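You operate a simulated robot arm through the tools that you are given. There is no shell and no other tool. Be economical: measure what you need, move in short steps, check, and stop when the job is done.

Carry out the task below with a simulated robot arm. There is one attempt and no reset: what you move stays moved.

## Task
Take the fine screen pack from the top of the sheet table and leave it on top of the yellow pan.
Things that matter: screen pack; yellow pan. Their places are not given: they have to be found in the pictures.

It is judged by the outcome, as a careful person would: the job done as asked, and still so three seconds after it is handed in. It fails if anything else is knocked over, pushed out of place, dropped, spilled or broken. Flat cloth is picked up by pressing the open fingertips on it (5 to 10 N) and closing them slowly along it; thin cloth reads only 2 to 8 mm in the jaws.

## Robot
A 7-joint arm with a two-finger parallel gripper, fixed in place. Base frame: the origin is at the foot of the arm, x ahead of it, y to its left, z up; the work surface is at about z = 0. Readings come in mm, rad, newtons and seconds.
With the tool pointing down near the work surface it reaches from about 240 to 620 mm from the base axis. Its first joint turns from -1.152 to 1.152 rad. Payload 2.6 kg.
The tool frame sits at the grasp point between the pads (the TCP): z along the fingers, y along the line on which they close. The tips reach 30 mm beyond it. The gripper opens to 94 mm. The fingers are 28 mm wide and 10 mm thick; the gripper's body (50 by 96 mm) begins 55 mm behind the TCP.
Orientation is that of the tool frame in the base frame, as a unit quaternion [x, y, z, w]. With the fingers straight down and closing along the base's y, the tool's x points along the base's -x, its y along +y and its z along -z.

## Interface
- The arm moves only by the tool apply_moves. Its argument "commands" is a list of rows, each a list of 5 numbers: the opening, from 0 (shut) to 1 (fully open), then the shift along the base's x, y, z in mm, then the turn about the base's z in rad. In form: [[jaw, x, y, z, spin], ...]. A call has 1 to 10 rows; each row shifts and turns the commanded pose from where the row before left it. Each row takes 0.2 s and may step no farther than 50 mm and 0.15 rad from the row before; otherwise, or with a gripper value out of range, the whole call is refused. Where a pose cannot be reached the arm comes as near as it can. A force on the tool above 40 N (or 10 N above the force at the start of the call, whichever is more), or a blocked arm, ends the call early, and 0.2 s more pass. Each finger travels about 72 mm/s and halts on what it meets, pressing with about 40 N; the grip force reading is that of the motor and also rises with nothing between the fingers. The clock runs only during rows and for 0.2 s after the last one: add rows that do not move to give the fingers time. It gives the time, the measured TCP pose, the force on the tool (base axes), the opening and the grip force at its end, in the units of the frame above (readings bear some noise), and new pictures: "views" is both (left out), scene, wrist or none.
- Cameras (640 x 400 px; columns grow to the right, rows downward): "scene" is fixed at [43, 432.9, 571.9]; the picture's right is [-0.74, -0.67, 0.00], its down [-0.34, 0.37, -0.87] and it looks along [0.58, -0.64, -0.50] (base axes); focal length 340 px, centre (320, 200). "wrist" rides on the gripper at [76, 14, -102] in the tool frame; the picture's right is [-0.18, 0.98, 0.00], its down [-0.75, -0.14, -0.64] and it looks along [-0.63, -0.12, 0.77] (tool axes); focal length 243 px, centre (320, 200).
- probe_pixels(camera, pixels): for up to 12 pixels [column, row] of the newest picture of that camera ("zoom" is the newest enlarged one), the place [x, y, z] in the base frame of the surface seen there, good to about 2 mm. It takes no simulated time.
- inspect(camera, box): a new picture of the part [left, top, right, bottom] of that camera's present view, enlarged. It takes no simulated time.
- close_job(): hands the job in; it is judged then, once.

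Go step by step. Measure first, check grasps and placings, and put right what went wrong. The budget is 60 turns and 170 pictures, counting those below and the enlarged ones. Unless the task says otherwise, let go and move clear before handing in, and close with one line.

The tools are called after "Call:" by a JSON object that holds its "fn" and its "kwargs". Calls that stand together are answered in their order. apply_moves: Moves the arm, as the interface text tells. Its arguments: {"type":"object","properties":{"commands":{"type":"array","items":{"type":"array","items":{"type":"number"}}},"views":{"type":"string","enum":["both","scene","wrist","none"]}},"required":["commands"]} The other tools are called the same way: probe_pixels (camera, pixels) gives the place of the surface under pixels of a picture; inspect (camera, box) takes an enlarged picture of a part of a camera's view; close_job () hands the job in.

At the start:

```text
time_s: 0.0
ee_pos: [473.0, -3.5, 269.3]
tcp_rot: [0.001, 1.0, 0.0, 0.001]
ft_force: [-0.3, 0.3, -0.2]
finger_gap: 93.7
gripper_force: 0.1
```

scene: 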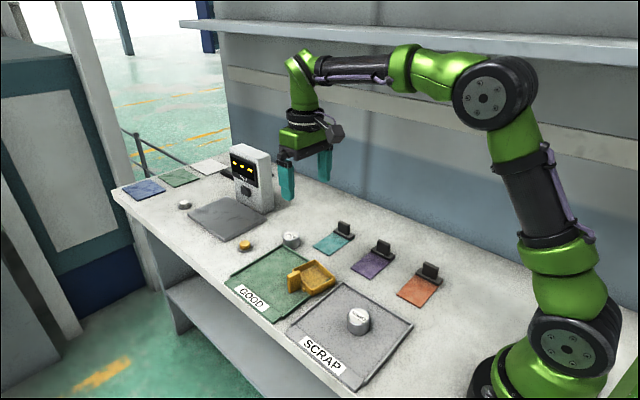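
wrist: 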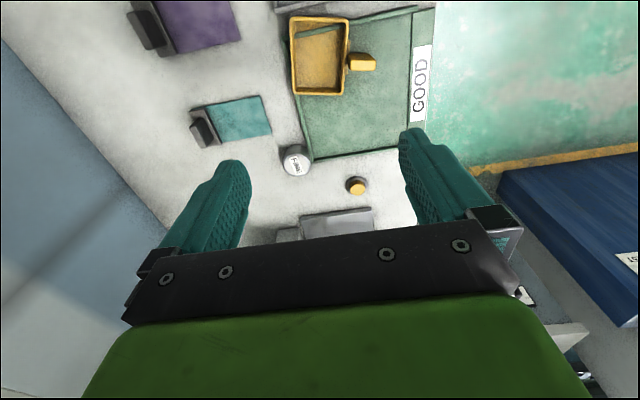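

The scene shows a bench with flat cloth-like patches: blue, green and white ones near (145,188)–(210,168), and clipped teal, purple and orange ones. There is a grey sheet at (228,217) and a yellow pan at (317,275). I'll enlarge the view to identify the screen pack.

Call:
{"fn": "inspect", "kwargs": {"camera": "scene", "box": [110, 130, 310, 255]}}

Call:
{"fn": "inspect", "kwargs": {"camera": "scene", "box": [220, 210, 460, 360]}}

```text
3.20 times, centred on (210, 192) of scene
```

zoom: 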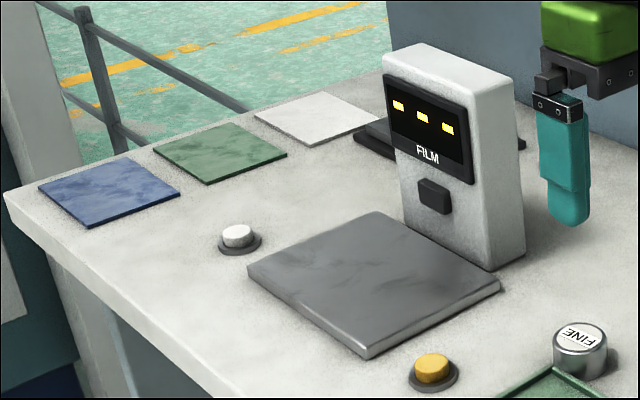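

```text
2.67 times, centred on (340, 285) of scene
```

zoom: 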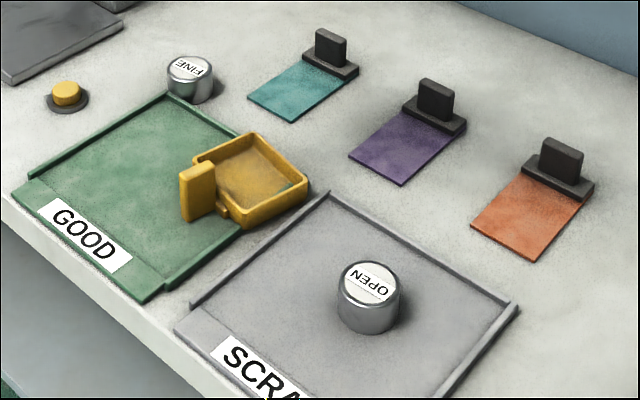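

The screen packs are the metal cylinders: "FINE" at scene (291,240) and "OPEN" in the scrap tray. The yellow pan is at (317,275). I'll measure them in the newest zoom.

Call:
{"fn": "probe_pixels", "kwargs": {"camera": "zoom", "pixels": [[190, 67], [173, 66], [210, 72], [190, 98], [225, 98], [250, 170], [252, 134], [306, 182], [246, 222], [196, 158], [196, 172], [285, 190]]}}

Call:
{"fn": "inspect", "kwargs": {"camera": "wrist", "box": [240, 0, 440, 200]}}

```text
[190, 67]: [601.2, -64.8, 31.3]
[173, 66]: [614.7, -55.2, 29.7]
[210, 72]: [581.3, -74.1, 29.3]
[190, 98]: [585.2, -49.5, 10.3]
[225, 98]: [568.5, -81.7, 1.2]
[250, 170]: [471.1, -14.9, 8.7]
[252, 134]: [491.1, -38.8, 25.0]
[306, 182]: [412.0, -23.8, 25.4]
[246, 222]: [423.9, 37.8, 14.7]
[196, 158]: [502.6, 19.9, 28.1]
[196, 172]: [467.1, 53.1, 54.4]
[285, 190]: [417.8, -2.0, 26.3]
```

```text
2.00 times, centred on (340, 100) of wrist
```

zoom: 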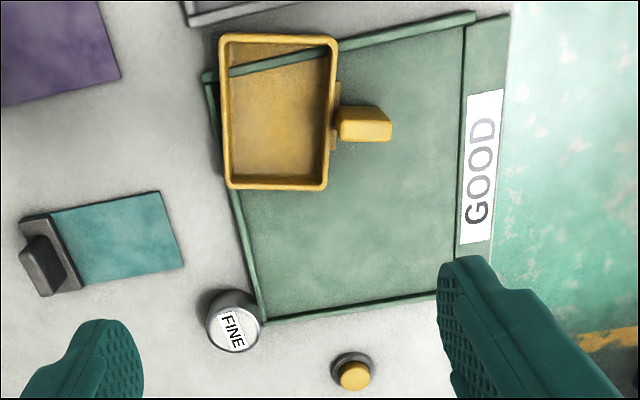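

The wrist view shows FINE at zoom (233,320), beside the tray corner, and the tray's rim seems to cross the pan at (280,62). I'll probe these for heights.

Call:
{"fn": "probe_pixels", "kwargs": {"camera": "zoom", "pixels": [[233, 330], [212, 318], [262, 328], [262, 316], [240, 50], [280, 62], [325, 50], [240, 110], [280, 110], [315, 110], [245, 170], [310, 170]]}}

Call:
{"fn": "probe_pixels", "kwargs": {"camera": "wrist", "pixels": [[292, 20], [296, 92], [344, 93], [347, 20], [362, 60], [357, 188], [322, 55], [300, 60], [342, 60], [318, 19], [318, 94], [375, 62]]}}

```text
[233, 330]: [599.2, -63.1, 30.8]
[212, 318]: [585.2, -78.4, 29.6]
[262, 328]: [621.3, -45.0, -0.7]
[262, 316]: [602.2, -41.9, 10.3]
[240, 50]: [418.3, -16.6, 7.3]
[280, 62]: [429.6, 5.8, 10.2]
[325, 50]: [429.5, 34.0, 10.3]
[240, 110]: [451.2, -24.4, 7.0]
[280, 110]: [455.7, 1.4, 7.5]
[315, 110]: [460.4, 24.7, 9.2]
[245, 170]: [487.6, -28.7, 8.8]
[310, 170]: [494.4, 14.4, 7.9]
```

```text
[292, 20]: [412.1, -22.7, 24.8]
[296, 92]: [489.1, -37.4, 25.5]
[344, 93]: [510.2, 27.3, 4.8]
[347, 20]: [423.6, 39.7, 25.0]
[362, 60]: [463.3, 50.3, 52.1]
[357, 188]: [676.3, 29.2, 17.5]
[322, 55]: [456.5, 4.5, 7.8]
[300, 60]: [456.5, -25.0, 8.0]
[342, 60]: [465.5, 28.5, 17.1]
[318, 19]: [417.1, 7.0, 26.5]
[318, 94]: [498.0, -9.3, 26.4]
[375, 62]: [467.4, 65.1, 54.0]
```

FINE is centred near (599,-64), its top is at z≈31 and it is about 38 mm wide. The pan floor is about z 8 with its rim at z 25, and the interior centre is near (457,2). I'll move above FINE and look again.

Call:
{"fn": "apply_moves", "kwargs": {"commands": [[1, 42, -20, -10, 0], [1, 42, -20, -20, 0], [0.85, 42, -20, -25, 0], [0.75, 0, 0, -45, 0], [0.7, 0, 0, -40, 0], [0.7, 0, 0, 0, 0]]}}

```text
refused: row 2 steps farther than a row can; nothing moved
```

Row 2 was longer than the 50 mm limit, so I'm splitting the same path into shorter steps.

Call:
{"fn": "apply_moves", "kwargs": {"commands": [[1, 32, -15, -15, 0], [1, 32, -15, -20, 0], [0.9, 31, -15, -25, 0], [0.8, 31, -15, -30, 0], [0.7, 0, 0, -45, 0], [0.7, 0, 0, 0, 0], [0.7, 0, 0, 0, 0]]}}

```text
time_s: 1.6
ee_pos: [605.5, -64.5, 135.6]
tcp_rot: [-0.001, 1.0, 0.0, -0.001]
ft_force: [1.0, -0.1, -0.8]
finger_gap: 65.8
gripper_force: 0.0
out of reach, approached as far as the arm can: row 5
```

scene: 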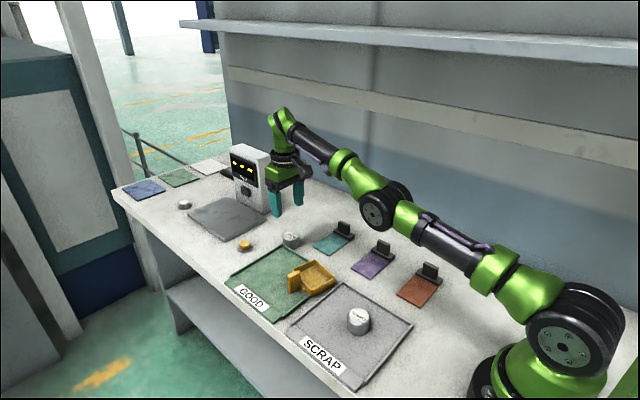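
wrist: 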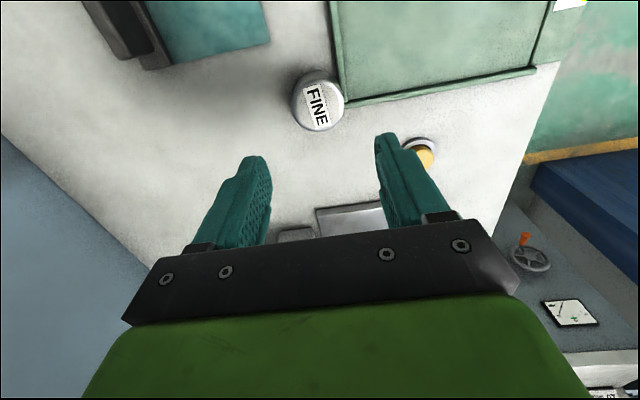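

The TCP is at (605.5,-64.5,136), and FINE is at wrist (318,100). I'll probe it for a better centre, and check the nearby rims and the yellow button.

Call:
{"fn": "probe_pixels", "kwargs": {"camera": "wrist", "pixels": [[318, 105], [297, 104], [343, 104], [323, 128], [310, 76], [347, 98], [424, 157], [340, 85], [365, 97]]}}

Call:
{"fn": "inspect", "kwargs": {"camera": "wrist", "box": [260, 50, 380, 150]}}

```text
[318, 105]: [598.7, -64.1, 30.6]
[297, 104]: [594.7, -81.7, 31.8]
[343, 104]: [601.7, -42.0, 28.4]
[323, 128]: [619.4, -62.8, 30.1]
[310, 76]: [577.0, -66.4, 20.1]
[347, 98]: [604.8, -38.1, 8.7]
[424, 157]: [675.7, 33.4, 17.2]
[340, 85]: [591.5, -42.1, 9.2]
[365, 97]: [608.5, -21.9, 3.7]
```

```text
4.00 times, centred on (320, 100) of wrist
```

zoom: 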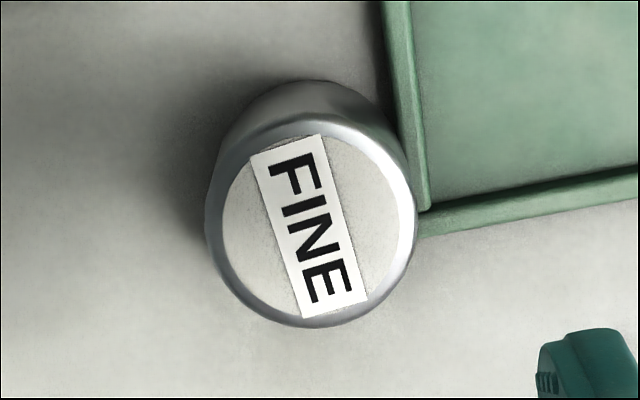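

FINE's top centre is about (598,-62.5) with a diameter near 40 mm, and it touches the tray corner, whose rim is at z≈10. I'll lower to tips just above the pack and check the pose.

Call:
{"fn": "apply_moves", "kwargs": {"commands": [[0.75, -4, 1, -25, 0], [0.75, -3, 1, -20, 0], [0.75, 0, 0, -15, 0], [0.75, 0, 0, 0, 0]], "views": "wrist"}}

```text
time_s: 2.6
ee_pos: [614.8, -64.8, 79.2]
tcp_rot: [0.001, 1.0, 0.0, 0.0]
ft_force: [0.4, -0.2, -0.6]
finger_gap: 70.6
gripper_force: 0.1
out of reach, approached as far as the arm can: row 1, 2
```

wrist: 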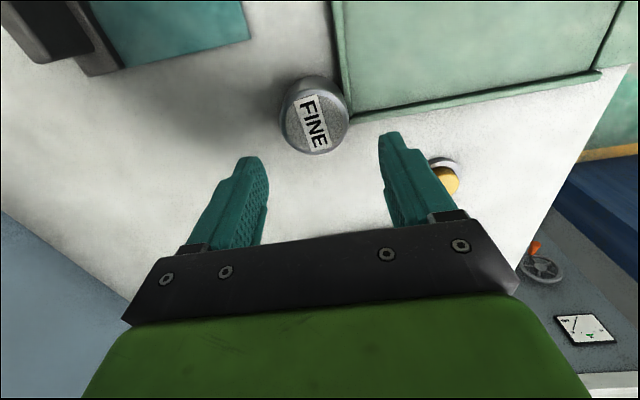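

The TCP x is 614.8, but I expected about 598, so commanded and measured positions disagree, possibly from settling or the reach clamp. I'll make a small pure-x move back and read it before trusting any descent.

Call:
{"fn": "apply_moves", "kwargs": {"commands": [[0.75, 0, 0, 0, 0], [0.75, 0, 0, 0, 0]], "views": "none"}}

Call:
{"fn": "apply_moves", "kwargs": {"commands": [[0.75, -15, 0, 0, 0], [0.75, 0, 0, 0, 0], [0.75, 0, 0, 0, 0]], "views": "none"}}

```text
time_s: 3.2
ee_pos: [614.7, -63.8, 80.6]
tcp_rot: [0.0, 1.0, 0.0, -0.001]
ft_force: [-0.1, -0.9, 0.1]
finger_gap: 70.2
gripper_force: 0.2
```

```text
time_s: 4.0
ee_pos: [614.3, -64.3, 78.4]
tcp_rot: [0.0, 1.0, 0.0, -0.001]
ft_force: [-0.4, 0.4, 0.1]
finger_gap: 70.5
gripper_force: 0.1
out of reach, approached as far as the arm can: row 1
```

A -15 mm x command left the pose unchanged and still reported out of reach, so the commanded point is beyond the reach limit. I'll step back more and see when it responds.

Call:
{"fn": "apply_moves", "kwargs": {"commands": [[0.75, -10, 0, 0, 0], [0.75, 0, 0, 0, 0], [0.75, 0, 0, 0, 0]], "views": "none"}}

```text
time_s: 4.8
ee_pos: [613.9, -63.6, 79.0]
tcp_rot: [0.0, 1.0, 0.0, 0.0]
ft_force: [0.2, -0.1, -0.1]
finger_gap: 70.7
gripper_force: 0.2
out of reach, approached as far as the arm can: row 1
```

Call:
{"fn": "apply_moves", "kwargs": {"commands": [[0.75, -15, 0, 0, 0], [0.75, 0, 0, 0, 0], [0.75, 0, 0, 0, 0]], "views": "none"}}

```text
time_s: 5.6
ee_pos: [614.8, -64.0, 79.4]
tcp_rot: [0.0, 1.0, 0.001, -0.001]
ft_force: [-0.6, 0.8, 0.0]
finger_gap: 70.6
gripper_force: 0.0
out of reach, approached as far as the arm can: row 1
```

It still hasn't moved in x after -40 mm. I'll go back up and inward to find out which directions the arm follows.

Call:
{"fn": "apply_moves", "kwargs": {"commands": [[0.75, 0, 0, 30, 0], [0.75, 0, 0, 0, 0], [0.75, 0, 0, 0, 0]], "views": "none"}}

```text
time_s: 6.4
ee_pos: [612.1, -64.4, 110.7]
tcp_rot: [0.0, 1.0, 0.0, 0.001]
ft_force: [0.6, -0.2, -0.2]
finger_gap: 70.5
gripper_force: 0.1
```

z follows the command, and x sits on the reach boundary. I'll make a larger -x step.

Call:
{"fn": "apply_moves", "kwargs": {"commands": [[0.75, -40, 0, 0, 0], [0.75, 0, 0, 0, 0], [0.75, 0, 0, 0, 0]], "views": "none"}}

```text
time_s: 7.2
ee_pos: [573.5, -62.6, 110.6]
tcp_rot: [0.0, 1.0, 0.0, 0.0]
ft_force: [0.1, -0.4, -0.2]
finger_gap: 70.5
gripper_force: 0.1
```

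It moved back freely this time, to x 573.5. I'll step forward to about x 598 in one go and check.

Call:
{"fn": "apply_moves", "kwargs": {"commands": [[0.75, 12, 0, 0, 0], [0.75, 12, 0, 0, 0], [0.75, 0, 0, 0, 0]], "views": "none"}}

```text
time_s: 8.0
ee_pos: [595.4, -63.6, 111.2]
tcp_rot: [0.0, 1.0, 0.0, 0.0]
ft_force: [-0.3, -0.3, -0.2]
finger_gap: 70.4
gripper_force: 0.1
```

Small steps now track: the TCP is at (595.4,-63.6,111). I'll descend in z with a +2 mm x correction, to just above the pack.

Call:
{"fn": "apply_moves", "kwargs": {"commands": [[0.75, 2, 1, -10, 0], [0.75, 0, 0, -10, 0], [0.75, 0, 0, -10, 0], [0.75, 0, 0, 0, 0]], "views": "wrist"}}

```text
time_s: 9.0
ee_pos: [599.6, -59.9, 80.0]
tcp_rot: [0.0, 1.0, 0.0, 0.0]
ft_force: [0.4, -0.4, -0.1]
finger_gap: 70.7
gripper_force: 0.0
```

wrist: 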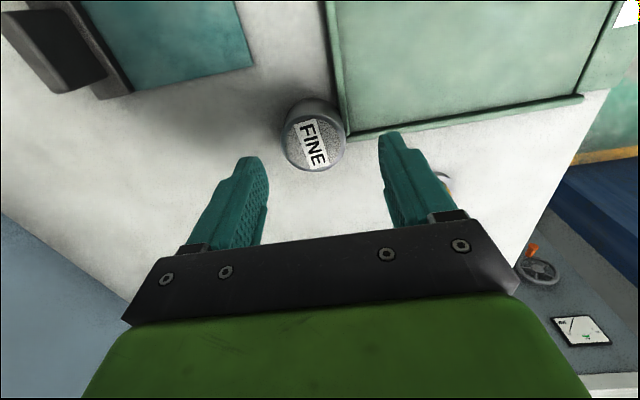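

The TCP is at (599.6,-59.9,80) and the pack is between the jaws. I'll shift y by -2.5 and lower to TCP z≈44, which puts the tips about 14 mm above the table and clear of the tray rim.

Call:
{"fn": "apply_moves", "kwargs": {"commands": [[0.75, 0, -2.5, -6, 0], [0.75, 0, 0, -10, 0], [0.75, 0, 0, -10, 0], [0.75, 0, 0, -9, 0], [0.75, 0, 0, 0, 0]]}}

```text
time_s: 10.2
ee_pos: [598.6, -63.4, 45.3]
tcp_rot: [0.001, 1.0, 0.0, 0.0]
ft_force: [-0.7, -0.4, -0.6]
finger_gap: 70.3
gripper_force: 0.1
```

scene: 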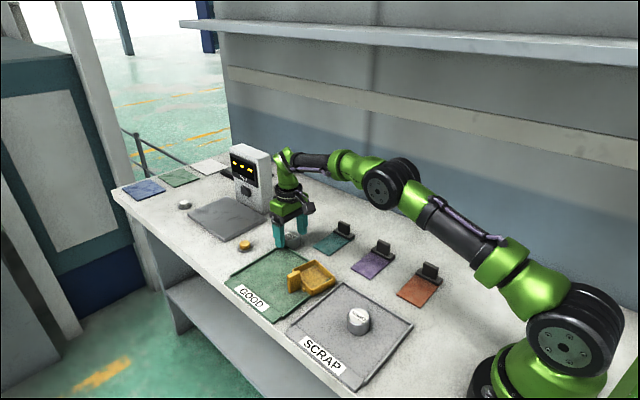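
wrist: 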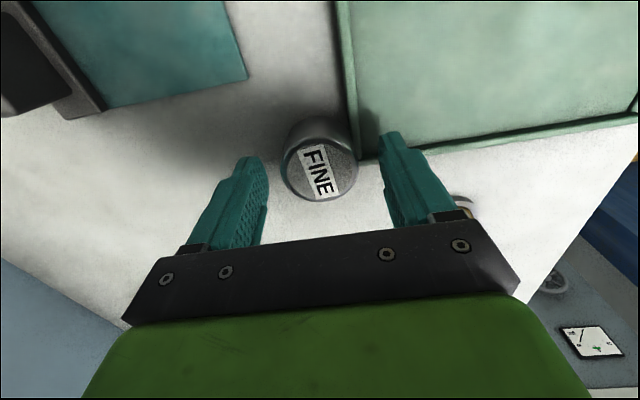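

The pose is (598.6,-63.4,45.3) with a finger either side of the pack at wrist (320,165). I'll close slowly.

Call:
{"fn": "apply_moves", "kwargs": {"commands": [[0.6, 0, 0, 0, 0], [0.5, 0, 0, 0, 0], [0.42, 0, 0, 0, 0], [0.36, 0, 0, 0, 0], [0.36, 0, 0, 0, 0]], "views": "wrist"}}

```text
time_s: 11.4
ee_pos: [598.5, -64.7, 45.5]
tcp_rot: [0.0, 1.0, 0.0, 0.0]
ft_force: [-0.5, -0.6, -0.1]
finger_gap: 44.2
gripper_force: 40.6
```

wrist: 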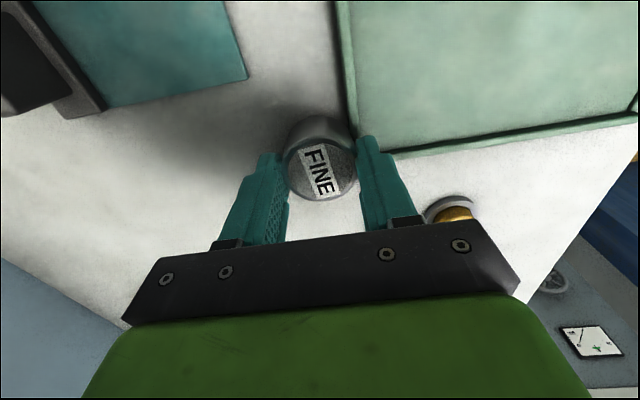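

The jaws halted at 44.2 mm with 40 N, so the pack is held. I'll lift straight up and check.

Call:
{"fn": "apply_moves", "kwargs": {"commands": [[0.36, 0, 0, 8, 0], [0.36, 0, 0, 15, 0], [0.36, 0, 0, 20, 0], [0.36, 0, 0, 25, 0], [0.36, 0, 0, 0, 0]]}}

```text
time_s: 12.6
ee_pos: [598.9, -63.7, 115.4]
tcp_rot: [0.0, 1.0, 0.0, 0.0]
ft_force: [-0.5, -0.5, -0.9]
finger_gap: 44.0
gripper_force: 40.4
```

scene: 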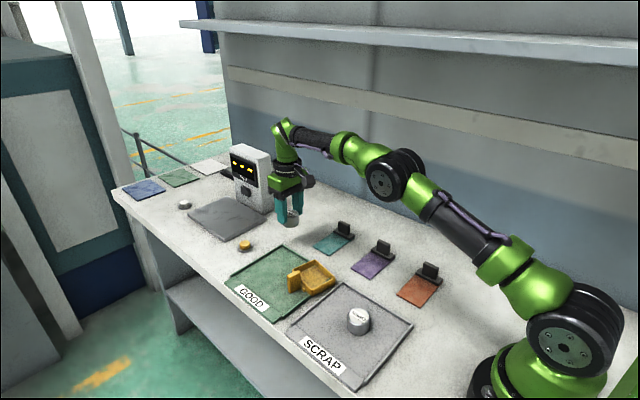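
wrist: 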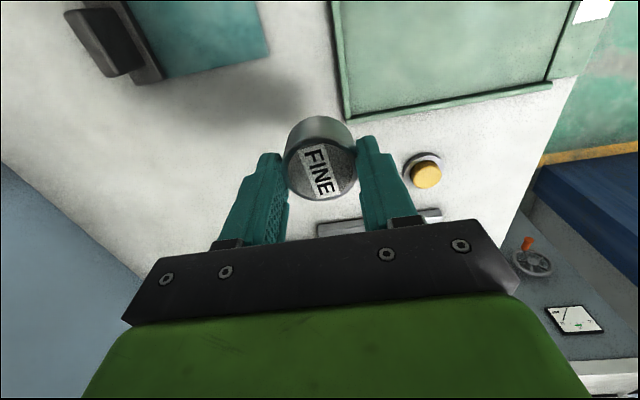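

The pack is lifted and steady at z 115. I'll carry it toward the pan centre (457,2), turning about +1.4 rad so the jaws line up with the pan's long side.

Call:
{"fn": "apply_moves", "kwargs": {"commands": [[0.36, -36, 16, 0, 0.14], [0.36, -36, 17, 0, 0.14], [0.36, -36, 17, 0, 0.14], [0.36, -34, 16, 0, 0.14], [0.36, 0, 0, 0, 0.14], [0.36, 0, 0, 0, 0.14], [0.36, 0, 0, 0, 0.14], [0.36, 0, 0, 0, 0.14], [0.36, 0, 0, 0, 0.14], [0.36, 0, 0, 0, 0.14]]}}

```text
time_s: 14.8
ee_pos: [457.9, 1.6, 113.9]
tcp_rot: [-0.645, 0.765, 0.001, 0.0]
ft_force: [1.5, 0.0, -0.8]
finger_gap: 44.1
gripper_force: 39.7
```

scene: 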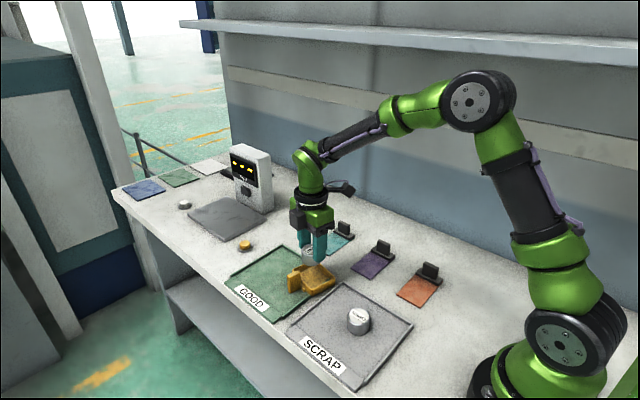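
wrist: 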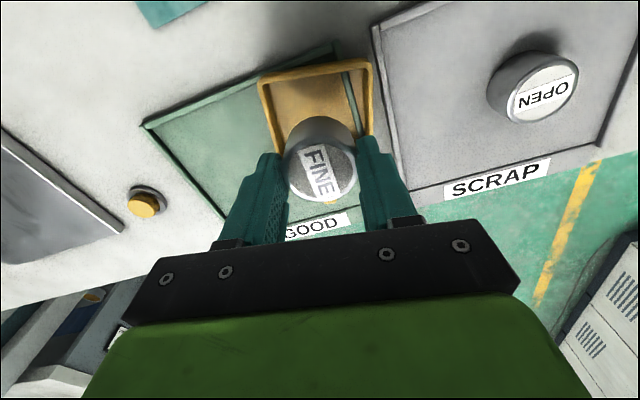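

The pose is (457.9,1.6,114) with the 1.4 rad turn done and the pan directly below. I'll lower to about 10 mm above the pan floor and check alignment.

Call:
{"fn": "apply_moves", "kwargs": {"commands": [[0.36, 0, 0, -15, 0], [0.36, 0, 0, -15, 0], [0.36, 0, 0, -12, 0], [0.36, 0, 0, 0, 0]]}}

Call:
{"fn": "inspect", "kwargs": {"camera": "scene", "box": [260, 210, 380, 310]}}

Call:
{"fn": "inspect", "kwargs": {"camera": "wrist", "box": [220, 50, 420, 230]}}

```text
time_s: 15.8
ee_pos: [456.4, 1.1, 72.5]
tcp_rot: [-0.643, 0.766, 0.0, -0.001]
ft_force: [0.9, -0.4, -0.9]
finger_gap: 44.0
gripper_force: 40.0
```

scene: 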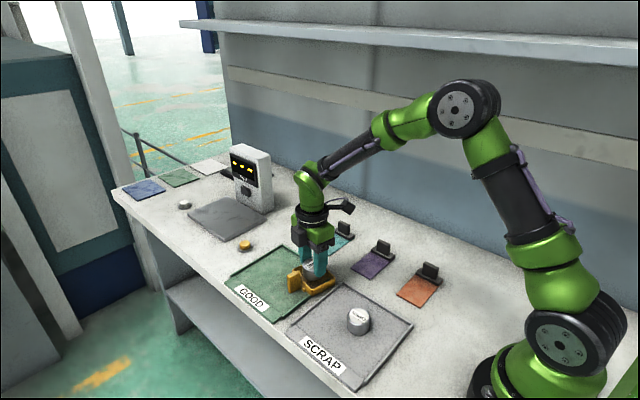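
wrist: 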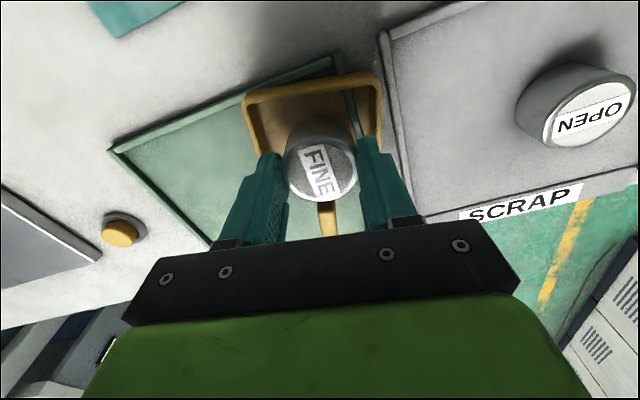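

```text
4.00 times, centred on (320, 260) of scene
```

zoom: 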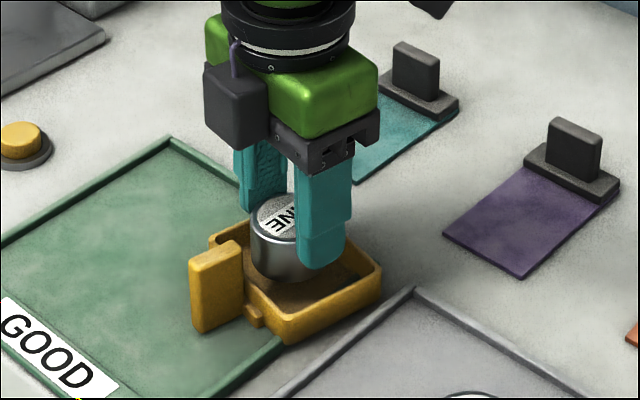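

```text
2.22 times, centred on (320, 140) of wrist
```

zoom: 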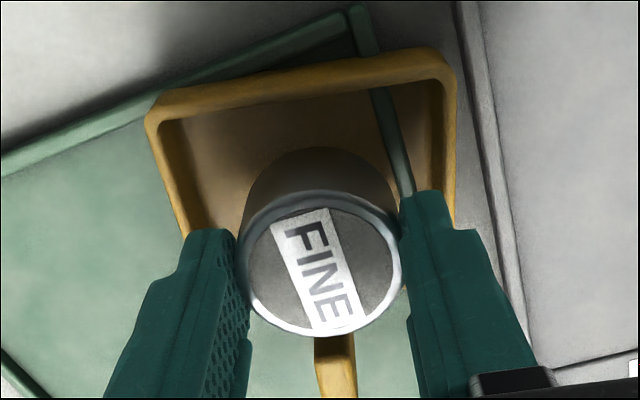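

The pack is centred over the pan, with its bottom at about z 27 and the floor at about 8. I'll lower it gently in small steps, watching the force.

Call:
{"fn": "apply_moves", "kwargs": {"commands": [[0.36, 0, 0, -8, 0], [0.36, 0, 0, -6, 0], [0.36, 0, 0, -2, 0], [0.36, 0, 0, -1, 0], [0.36, 0, 0, 0, 0]], "views": "scene"}}

Call:
{"fn": "inspect", "kwargs": {"camera": "scene", "box": [260, 210, 380, 310]}}

```text
time_s: 16.5
ee_pos: [459.5, 2.7, 60.6]
tcp_rot: [-0.643, 0.766, -0.002, 0.004]
ft_force: [-2.3, -0.9, 7.5]
finger_gap: 43.7
gripper_force: 39.9
stopped in row 3: the force on the tool passed its limit (the readings are from after the stop); the commanded pose is now the measured one
```

scene: 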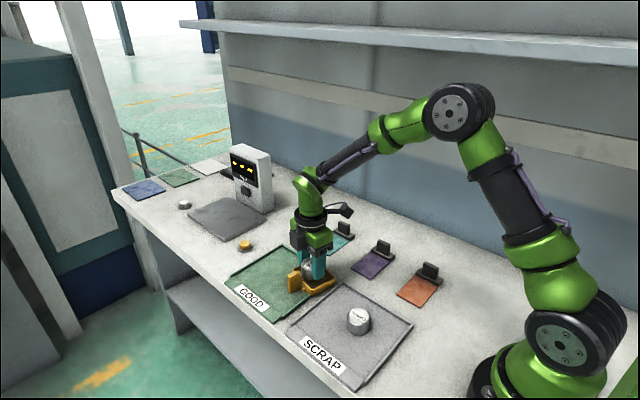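

```text
4.00 times, centred on (320, 260) of scene
```

zoom: 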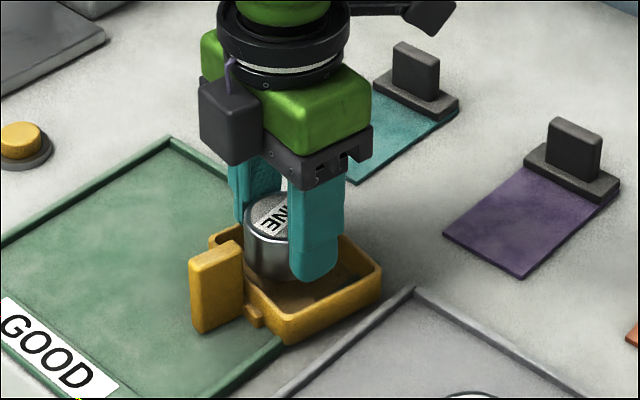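

The descent stopped on contact at z 60.6, about 7 mm earlier than expected, with roughly 7 N still pushing up. I'll look closely for what is touching.

Call:
{"fn": "apply_moves", "kwargs": {"commands": [[0.36, 0, 0, 0, 0]], "views": "wrist"}}

Call:
{"fn": "inspect", "kwargs": {"camera": "wrist", "box": [220, 60, 420, 220]}}

Call:
{"fn": "inspect", "kwargs": {"camera": "scene", "box": [290, 240, 350, 300]}}

```text
time_s: 16.9
ee_pos: [459.7, 2.7, 60.9]
tcp_rot: [-0.644, 0.765, -0.004, 0.004]
ft_force: [-3.8, -0.8, 11.2]
finger_gap: 43.3
gripper_force: 40.6
```

wrist: 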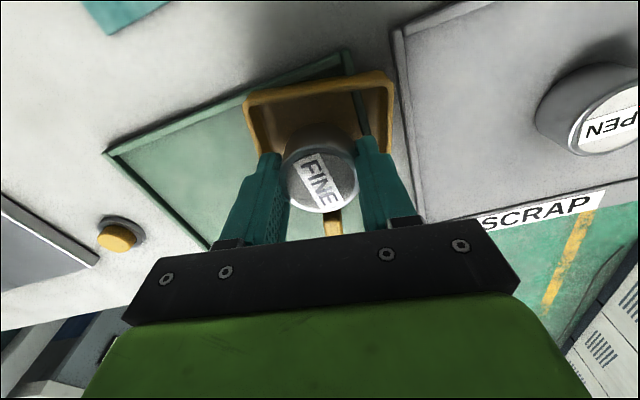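

```text
2.50 times, centred on (320, 140) of wrist
```

zoom: 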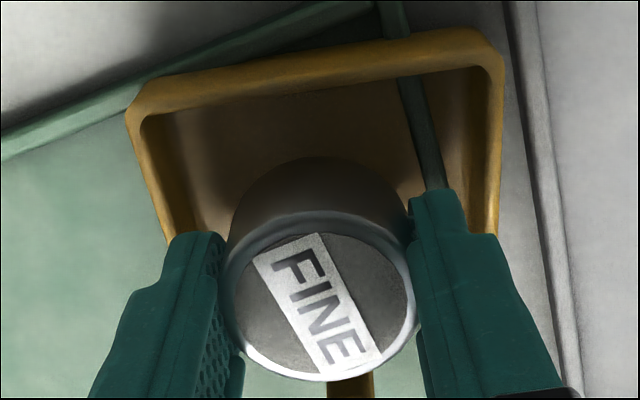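

```text
6.67 times, centred on (320, 270) of scene
```

zoom: 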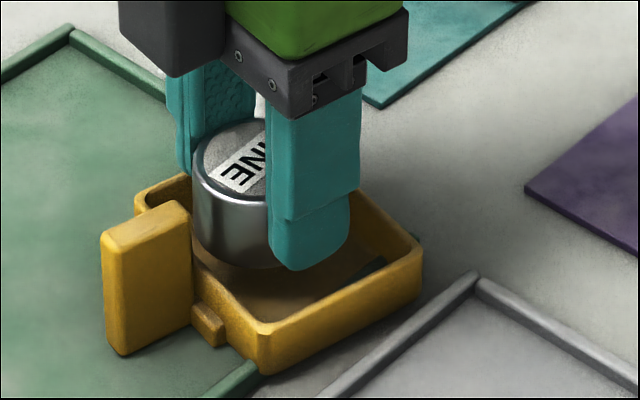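

In the zooms the pack sits toward the handle side of the pan, so its lower edge is probably catching that wall. I'll raise it slightly and then measure the pack against the pan walls.

Call:
{"fn": "apply_moves", "kwargs": {"commands": [[0.36, 0, 0, 8, 0], [0.36, 0, 0, 6, 0], [0.36, 0, 0, 0, 0]]}}

Call:
{"fn": "inspect", "kwargs": {"camera": "wrist", "box": [220, 60, 420, 220]}}

Call:
{"fn": "inspect", "kwargs": {"camera": "scene", "box": [280, 230, 360, 300]}}

```text
time_s: 17.7
ee_pos: [460.5, 2.4, 74.9]
tcp_rot: [-0.644, 0.765, -0.003, 0.004]
ft_force: [-0.8, 0.5, -0.8]
finger_gap: 43.3
gripper_force: 40.1
```

scene: 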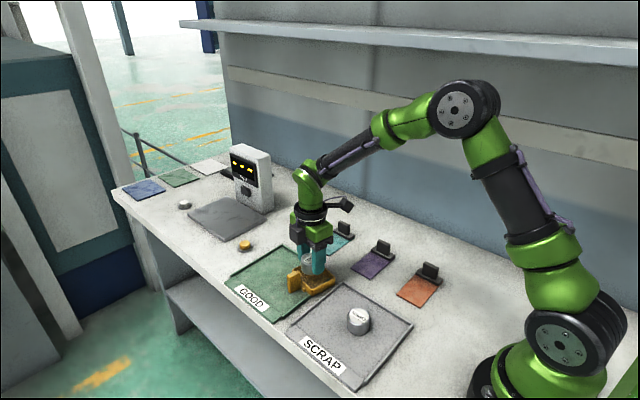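
wrist: 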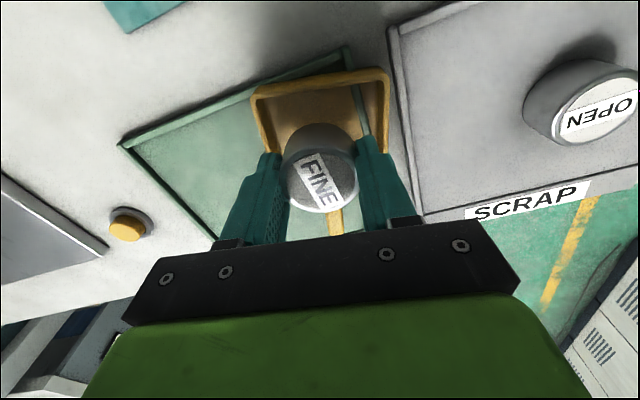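

```text
2.50 times, centred on (320, 140) of wrist
```

zoom: 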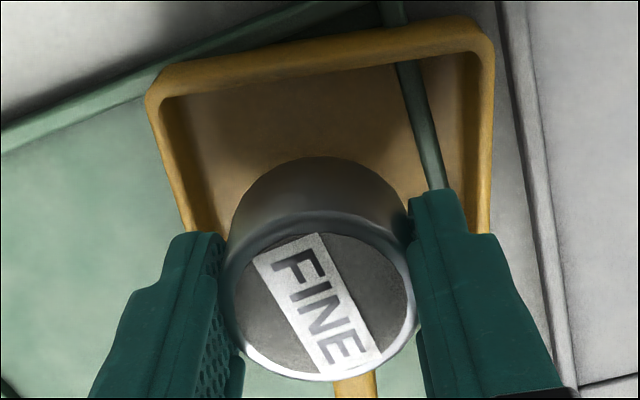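

```text
5.71 times, centred on (320, 265) of scene
```

zoom: 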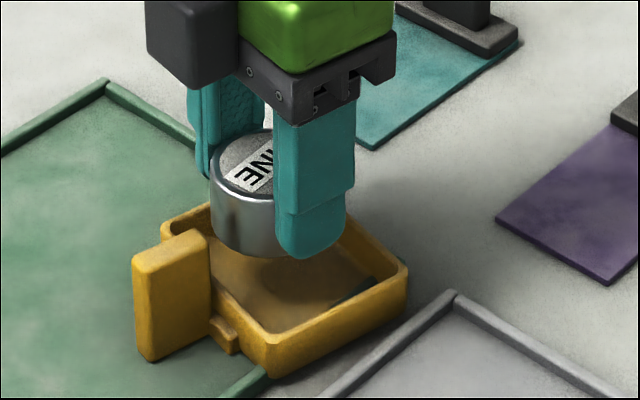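

The pack's bottom edge now looks level with the fingertips, so it may have slid up or tilted in the grip. I'll probe its top and the pan rim.

Call:
{"fn": "probe_pixels", "kwargs": {"camera": "zoom", "pixels": [[245, 140], [222, 168], [240, 195], [262, 175], [225, 240], [245, 254], [215, 215], [185, 220], [225, 300], [270, 340], [395, 260], [300, 280]]}}

Call:
{"fn": "probe_pixels", "kwargs": {"camera": "wrist", "pixels": [[318, 152], [290, 180], [352, 180], [325, 208], [320, 180], [258, 92], [385, 72], [320, 82], [266, 145], [384, 110], [316, 118], [321, 100]]}}

```text
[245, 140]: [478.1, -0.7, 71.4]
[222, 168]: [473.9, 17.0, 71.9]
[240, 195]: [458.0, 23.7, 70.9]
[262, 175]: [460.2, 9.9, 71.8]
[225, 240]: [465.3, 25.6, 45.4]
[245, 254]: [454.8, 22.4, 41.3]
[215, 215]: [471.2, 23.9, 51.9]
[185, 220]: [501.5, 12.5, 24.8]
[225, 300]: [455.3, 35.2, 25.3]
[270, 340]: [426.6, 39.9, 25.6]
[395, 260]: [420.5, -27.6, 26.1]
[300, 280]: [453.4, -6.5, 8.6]
```

```text
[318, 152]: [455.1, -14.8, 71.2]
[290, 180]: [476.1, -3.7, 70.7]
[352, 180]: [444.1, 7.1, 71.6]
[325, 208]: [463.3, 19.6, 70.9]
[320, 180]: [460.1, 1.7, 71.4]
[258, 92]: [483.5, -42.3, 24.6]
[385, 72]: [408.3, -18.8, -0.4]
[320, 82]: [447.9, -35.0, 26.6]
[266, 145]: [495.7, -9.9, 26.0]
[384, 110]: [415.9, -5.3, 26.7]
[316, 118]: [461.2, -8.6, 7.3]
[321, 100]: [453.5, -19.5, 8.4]
```

The pack top is at z 71.4, so it slid up about 10 mm in the grip and its bottom is now about 4.5 mm below the tips. First contact was at rim height, z≈26. The pack centre is near (460,2.5) and the pan interior centre is near (456,-1), so I'll shift over (-4,-4) and lower gently, reading the force.

Call:
{"fn": "apply_moves", "kwargs": {"commands": [[0.36, -4, -4, 0, 0], [0.36, 0, 0, -5, 0], [0.36, 0, 0, -5, 0], [0.36, 0, 0, -2, 0], [0.36, 0, 0, 0, 0]], "views": "none"}}

Call:
{"fn": "apply_moves", "kwargs": {"commands": [[0.36, 0, 0, -1.5, 0], [0.36, 0, 0, -1.5, 0], [0.36, 0, 0, 0, 0]], "views": "none"}}

```text
time_s: 18.9
ee_pos: [456.9, -2.7, 61.6]
tcp_rot: [-0.644, 0.765, -0.003, 0.004]
ft_force: [1.0, -0.2, -0.7]
finger_gap: 43.5
gripper_force: 39.9
```

```text
time_s: 19.7
ee_pos: [457.8, -3.1, 60.8]
tcp_rot: [-0.643, 0.766, -0.003, 0.005]
ft_force: [-6.7, 1.0, 23.0]
finger_gap: 43.6
gripper_force: 39.6
```

Contact occurs again with the pack bottom at about z 26, even with the pack centred in the pan. I'll look at both views before letting go.

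Call:
{"fn": "apply_moves", "kwargs": {"commands": [[0.36, 0, 0, 1, 0], [0.36, 0, 0, 0, 0]]}}

Call:
{"fn": "inspect", "kwargs": {"camera": "wrist", "box": [220, 60, 420, 220]}}

Call:
{"fn": "inspect", "kwargs": {"camera": "scene", "box": [285, 235, 355, 305]}}

```text
time_s: 20.3
ee_pos: [457.5, -2.7, 61.3]
tcp_rot: [-0.644, 0.765, -0.005, 0.005]
ft_force: [0.6, -0.5, 18.5]
finger_gap: 43.1
gripper_force: 39.4
```

scene: 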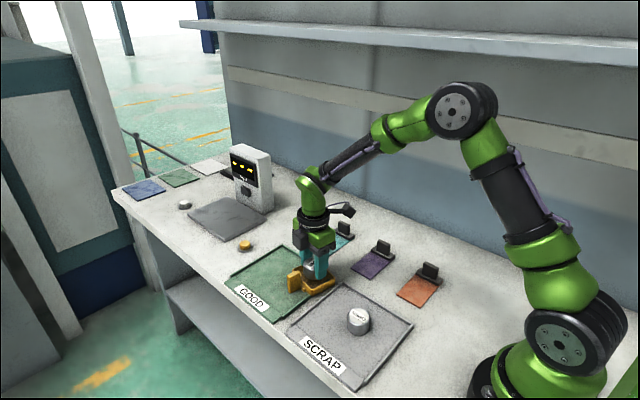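
wrist: 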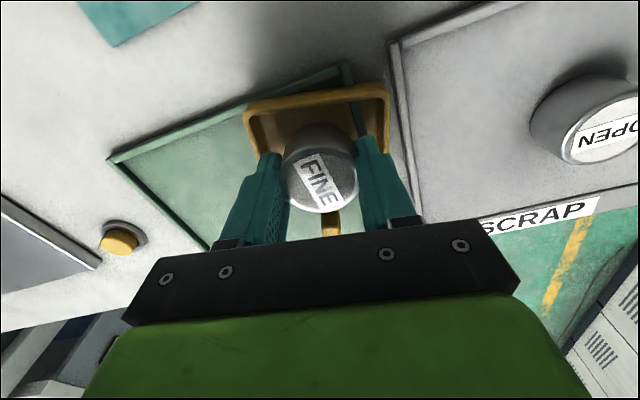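

```text
2.50 times, centred on (320, 140) of wrist
```

zoom: 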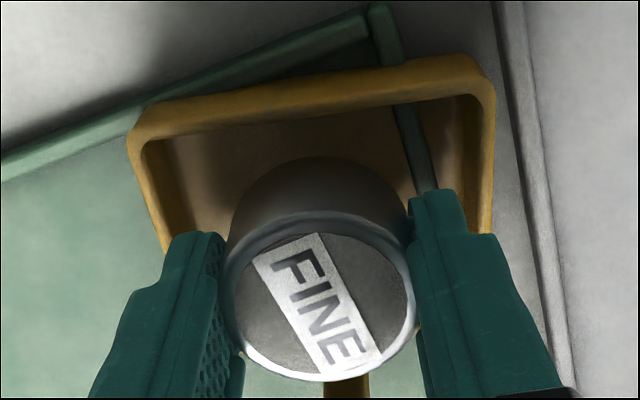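

```text
5.71 times, centred on (320, 270) of scene
```

zoom: 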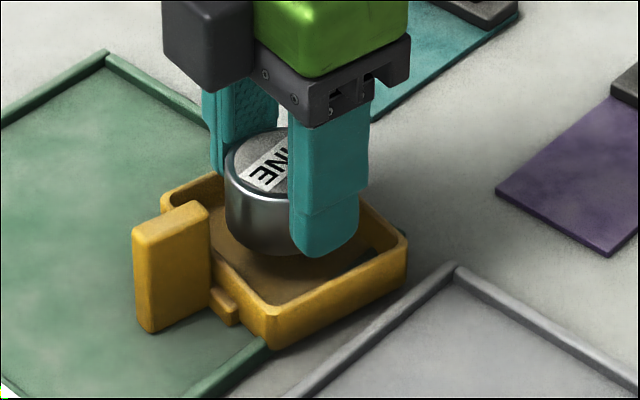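

Nothing visible touches the pack, and it bears evenly at rim height, so the pan supports objects across its top as if covered. I'll ease off the load to a light contact before opening slowly.

Call:
{"fn": "apply_moves", "kwargs": {"commands": [[0.36, 0, 0, 0.5, 0], [0.36, 0, 0, 0, 0], [0.36, 0, 0, 0, 0]], "views": "none"}}

```text
time_s: 21.1
ee_pos: [457.0, -2.8, 60.0]
tcp_rot: [-0.644, 0.765, -0.004, 0.003]
ft_force: [3.7, -2.3, 12.3]
finger_gap: 43.5
gripper_force: 39.4
```

Call:
{"fn": "apply_moves", "kwargs": {"commands": [[0.36, 0, 0, 0.5, 0], [0.36, 0, 0, 0.3, 0], [0.36, 0, 0, 0, 0]], "views": "none"}}

```text
time_s: 21.9
ee_pos: [456.0, -0.2, 60.3]
tcp_rot: [-0.643, 0.766, -0.003, 0.004]
ft_force: [0.6, -3.7, 12.9]
finger_gap: 43.4
gripper_force: 40.3
```

There is still about 13 N of contact, so I'll ease up another millimetre.

Call:
{"fn": "apply_moves", "kwargs": {"commands": [[0.36, 0, 0, 1, 0], [0.36, 0, 0, 0, 0], [0.36, 0, 0, 0, 0]], "views": "none"}}

```text
time_s: 22.7
ee_pos: [456.1, -0.6, 60.5]
tcp_rot: [-0.644, 0.765, -0.003, 0.003]
ft_force: [-0.9, 0.2, 1.1]
finger_gap: 43.2
gripper_force: 39.9
```

The load is down to about 1 N, a light touch. I'll check the views and then open slowly.

Call:
{"fn": "apply_moves", "kwargs": {"commands": [[0.48, 0, 0, 0, 0], [0.52, 0, 0, 0, 0], [0.56, 0, 0, 0, 0], [0.56, 0, 0, 0, 0]]}}

Call:
{"fn": "inspect", "kwargs": {"camera": "scene", "box": [285, 235, 355, 305]}}

```text
time_s: 23.7
ee_pos: [455.6, -1.1, 61.1]
tcp_rot: [-0.643, 0.766, -0.002, 0.004]
ft_force: [0.5, 0.8, -1.2]
finger_gap: 52.7
gripper_force: 0.0
```

scene: 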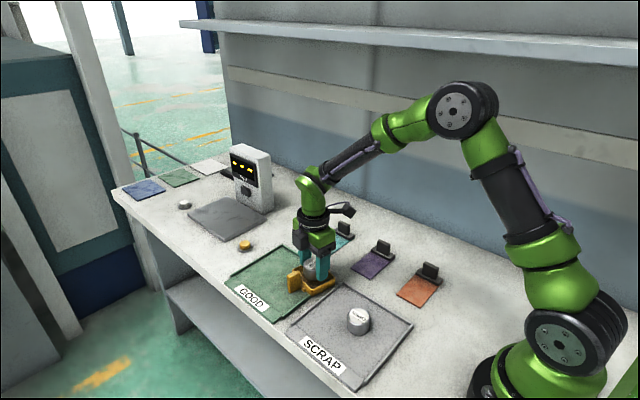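
wrist: 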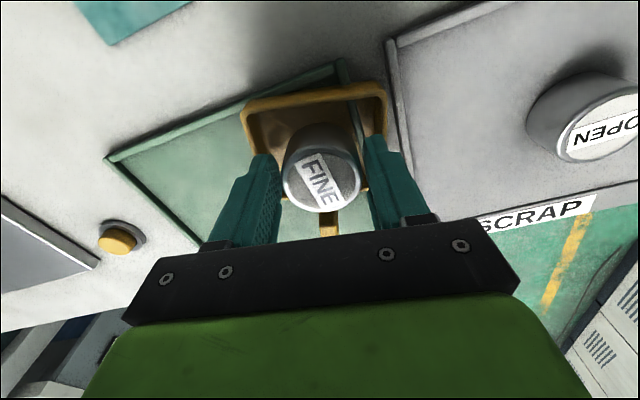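

```text
5.71 times, centred on (320, 270) of scene
```

zoom: 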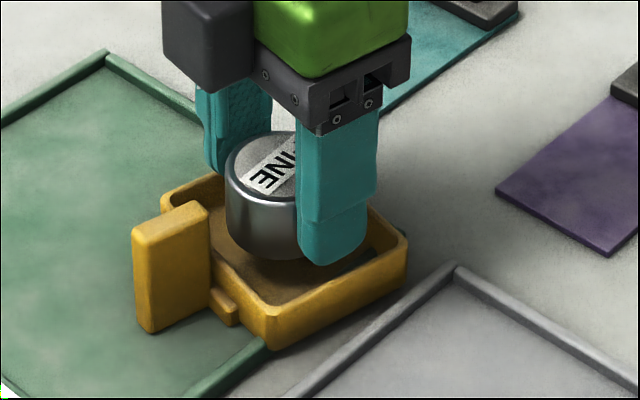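

The pack is free (gap 52.7, zero grip) and stays level at rim height on the pan. I'll open a little more and rise straight up.

Call:
{"fn": "apply_moves", "kwargs": {"commands": [[0.62, 0, 0, 0, 0], [0.64, 0, 0, 10, 0], [0.64, 0, 0, 20, 0], [0.64, 0, 0, 30, 0], [0.64, 0, 0, 40, 0], [0.64, 0, 0, 40, 0], [0.64, 0, 0, 0, 0]]}}

Call:
{"fn": "inspect", "kwargs": {"camera": "scene", "box": [220, 200, 440, 370]}}

```text
time_s: 25.3
ee_pos: [455.3, -2.8, 200.3]
tcp_rot: [-0.644, 0.765, -0.004, 0.004]
ft_force: [-0.2, 0.4, -0.7]
finger_gap: 60.1
gripper_force: 0.1
```

scene: 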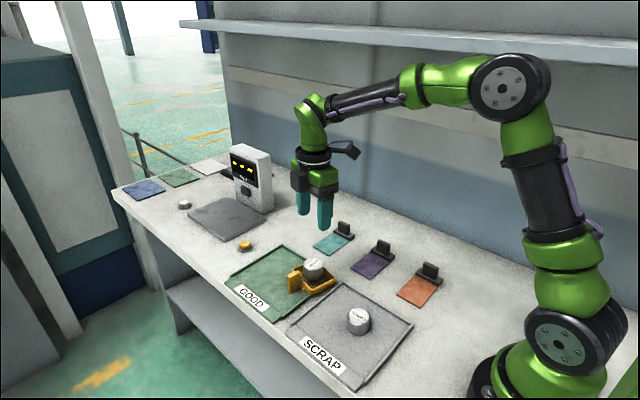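
wrist: 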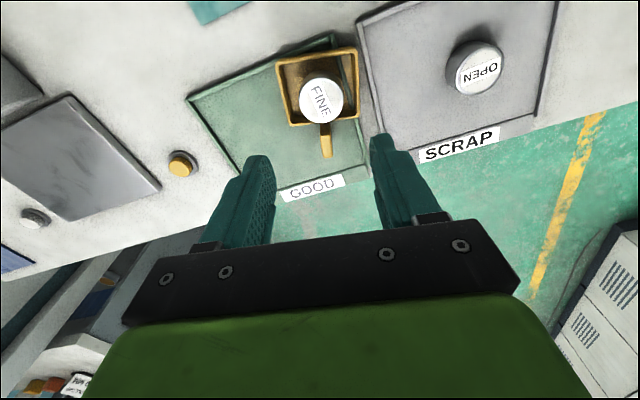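

```text
2.35 times, centred on (330, 285) of scene
```

zoom: 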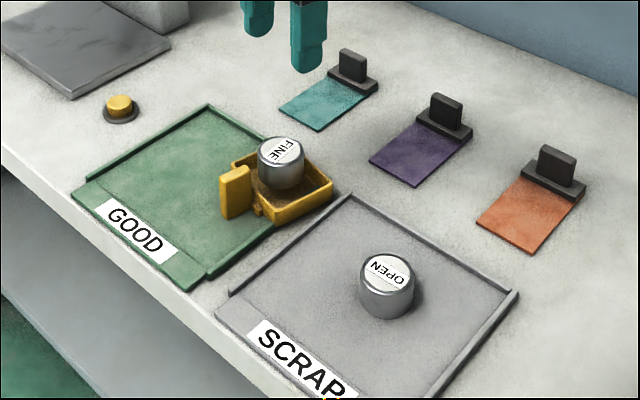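

FINE stands on the pan with the arm clear. I'll probe its height and the pan's corners to confirm nothing shifted.

Call:
{"fn": "probe_pixels", "kwargs": {"camera": "wrist", "pixels": [[321, 100], [302, 100], [341, 100], [321, 82], [321, 120], [278, 64], [355, 50], [289, 123], [357, 112]]}}

Call:
{"fn": "apply_moves", "kwargs": {"commands": [[0.64, 0, 0, 0, 0], [0.64, 0, 0, 0, 0], [0.64, 0, 0, 0, 0], [0.64, 0, 0, 0, 0], [0.64, 0, 0, 0, 0]], "views": "scene"}}

```text
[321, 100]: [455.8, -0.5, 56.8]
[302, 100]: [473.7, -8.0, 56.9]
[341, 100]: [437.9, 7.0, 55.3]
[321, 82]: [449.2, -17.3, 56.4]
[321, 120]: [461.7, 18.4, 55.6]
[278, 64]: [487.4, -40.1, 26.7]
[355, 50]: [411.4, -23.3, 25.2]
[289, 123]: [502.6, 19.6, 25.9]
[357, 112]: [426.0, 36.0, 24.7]
```

```text
time_s: 26.5
ee_pos: [455.0, -1.7, 200.1]
tcp_rot: [-0.643, 0.766, -0.004, 0.004]
ft_force: [-0.4, -0.1, -0.3]
finger_gap: 60.2
gripper_force: 0.0
```

scene: 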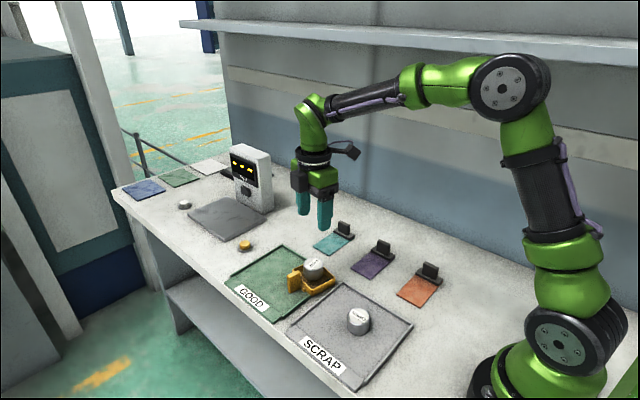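

The FINE pack is level at the pan's centre (456,-0.5), the pan corners are within about 2–3 mm of where they started, and nothing else has moved, so I'm handing in.

Call:
{"fn": "close_job", "kwargs": {}}

```text
The job is handed in.
```

The fine screen pack is standing level on top of the yellow pan, released, with the arm clear and nothing else disturbed.
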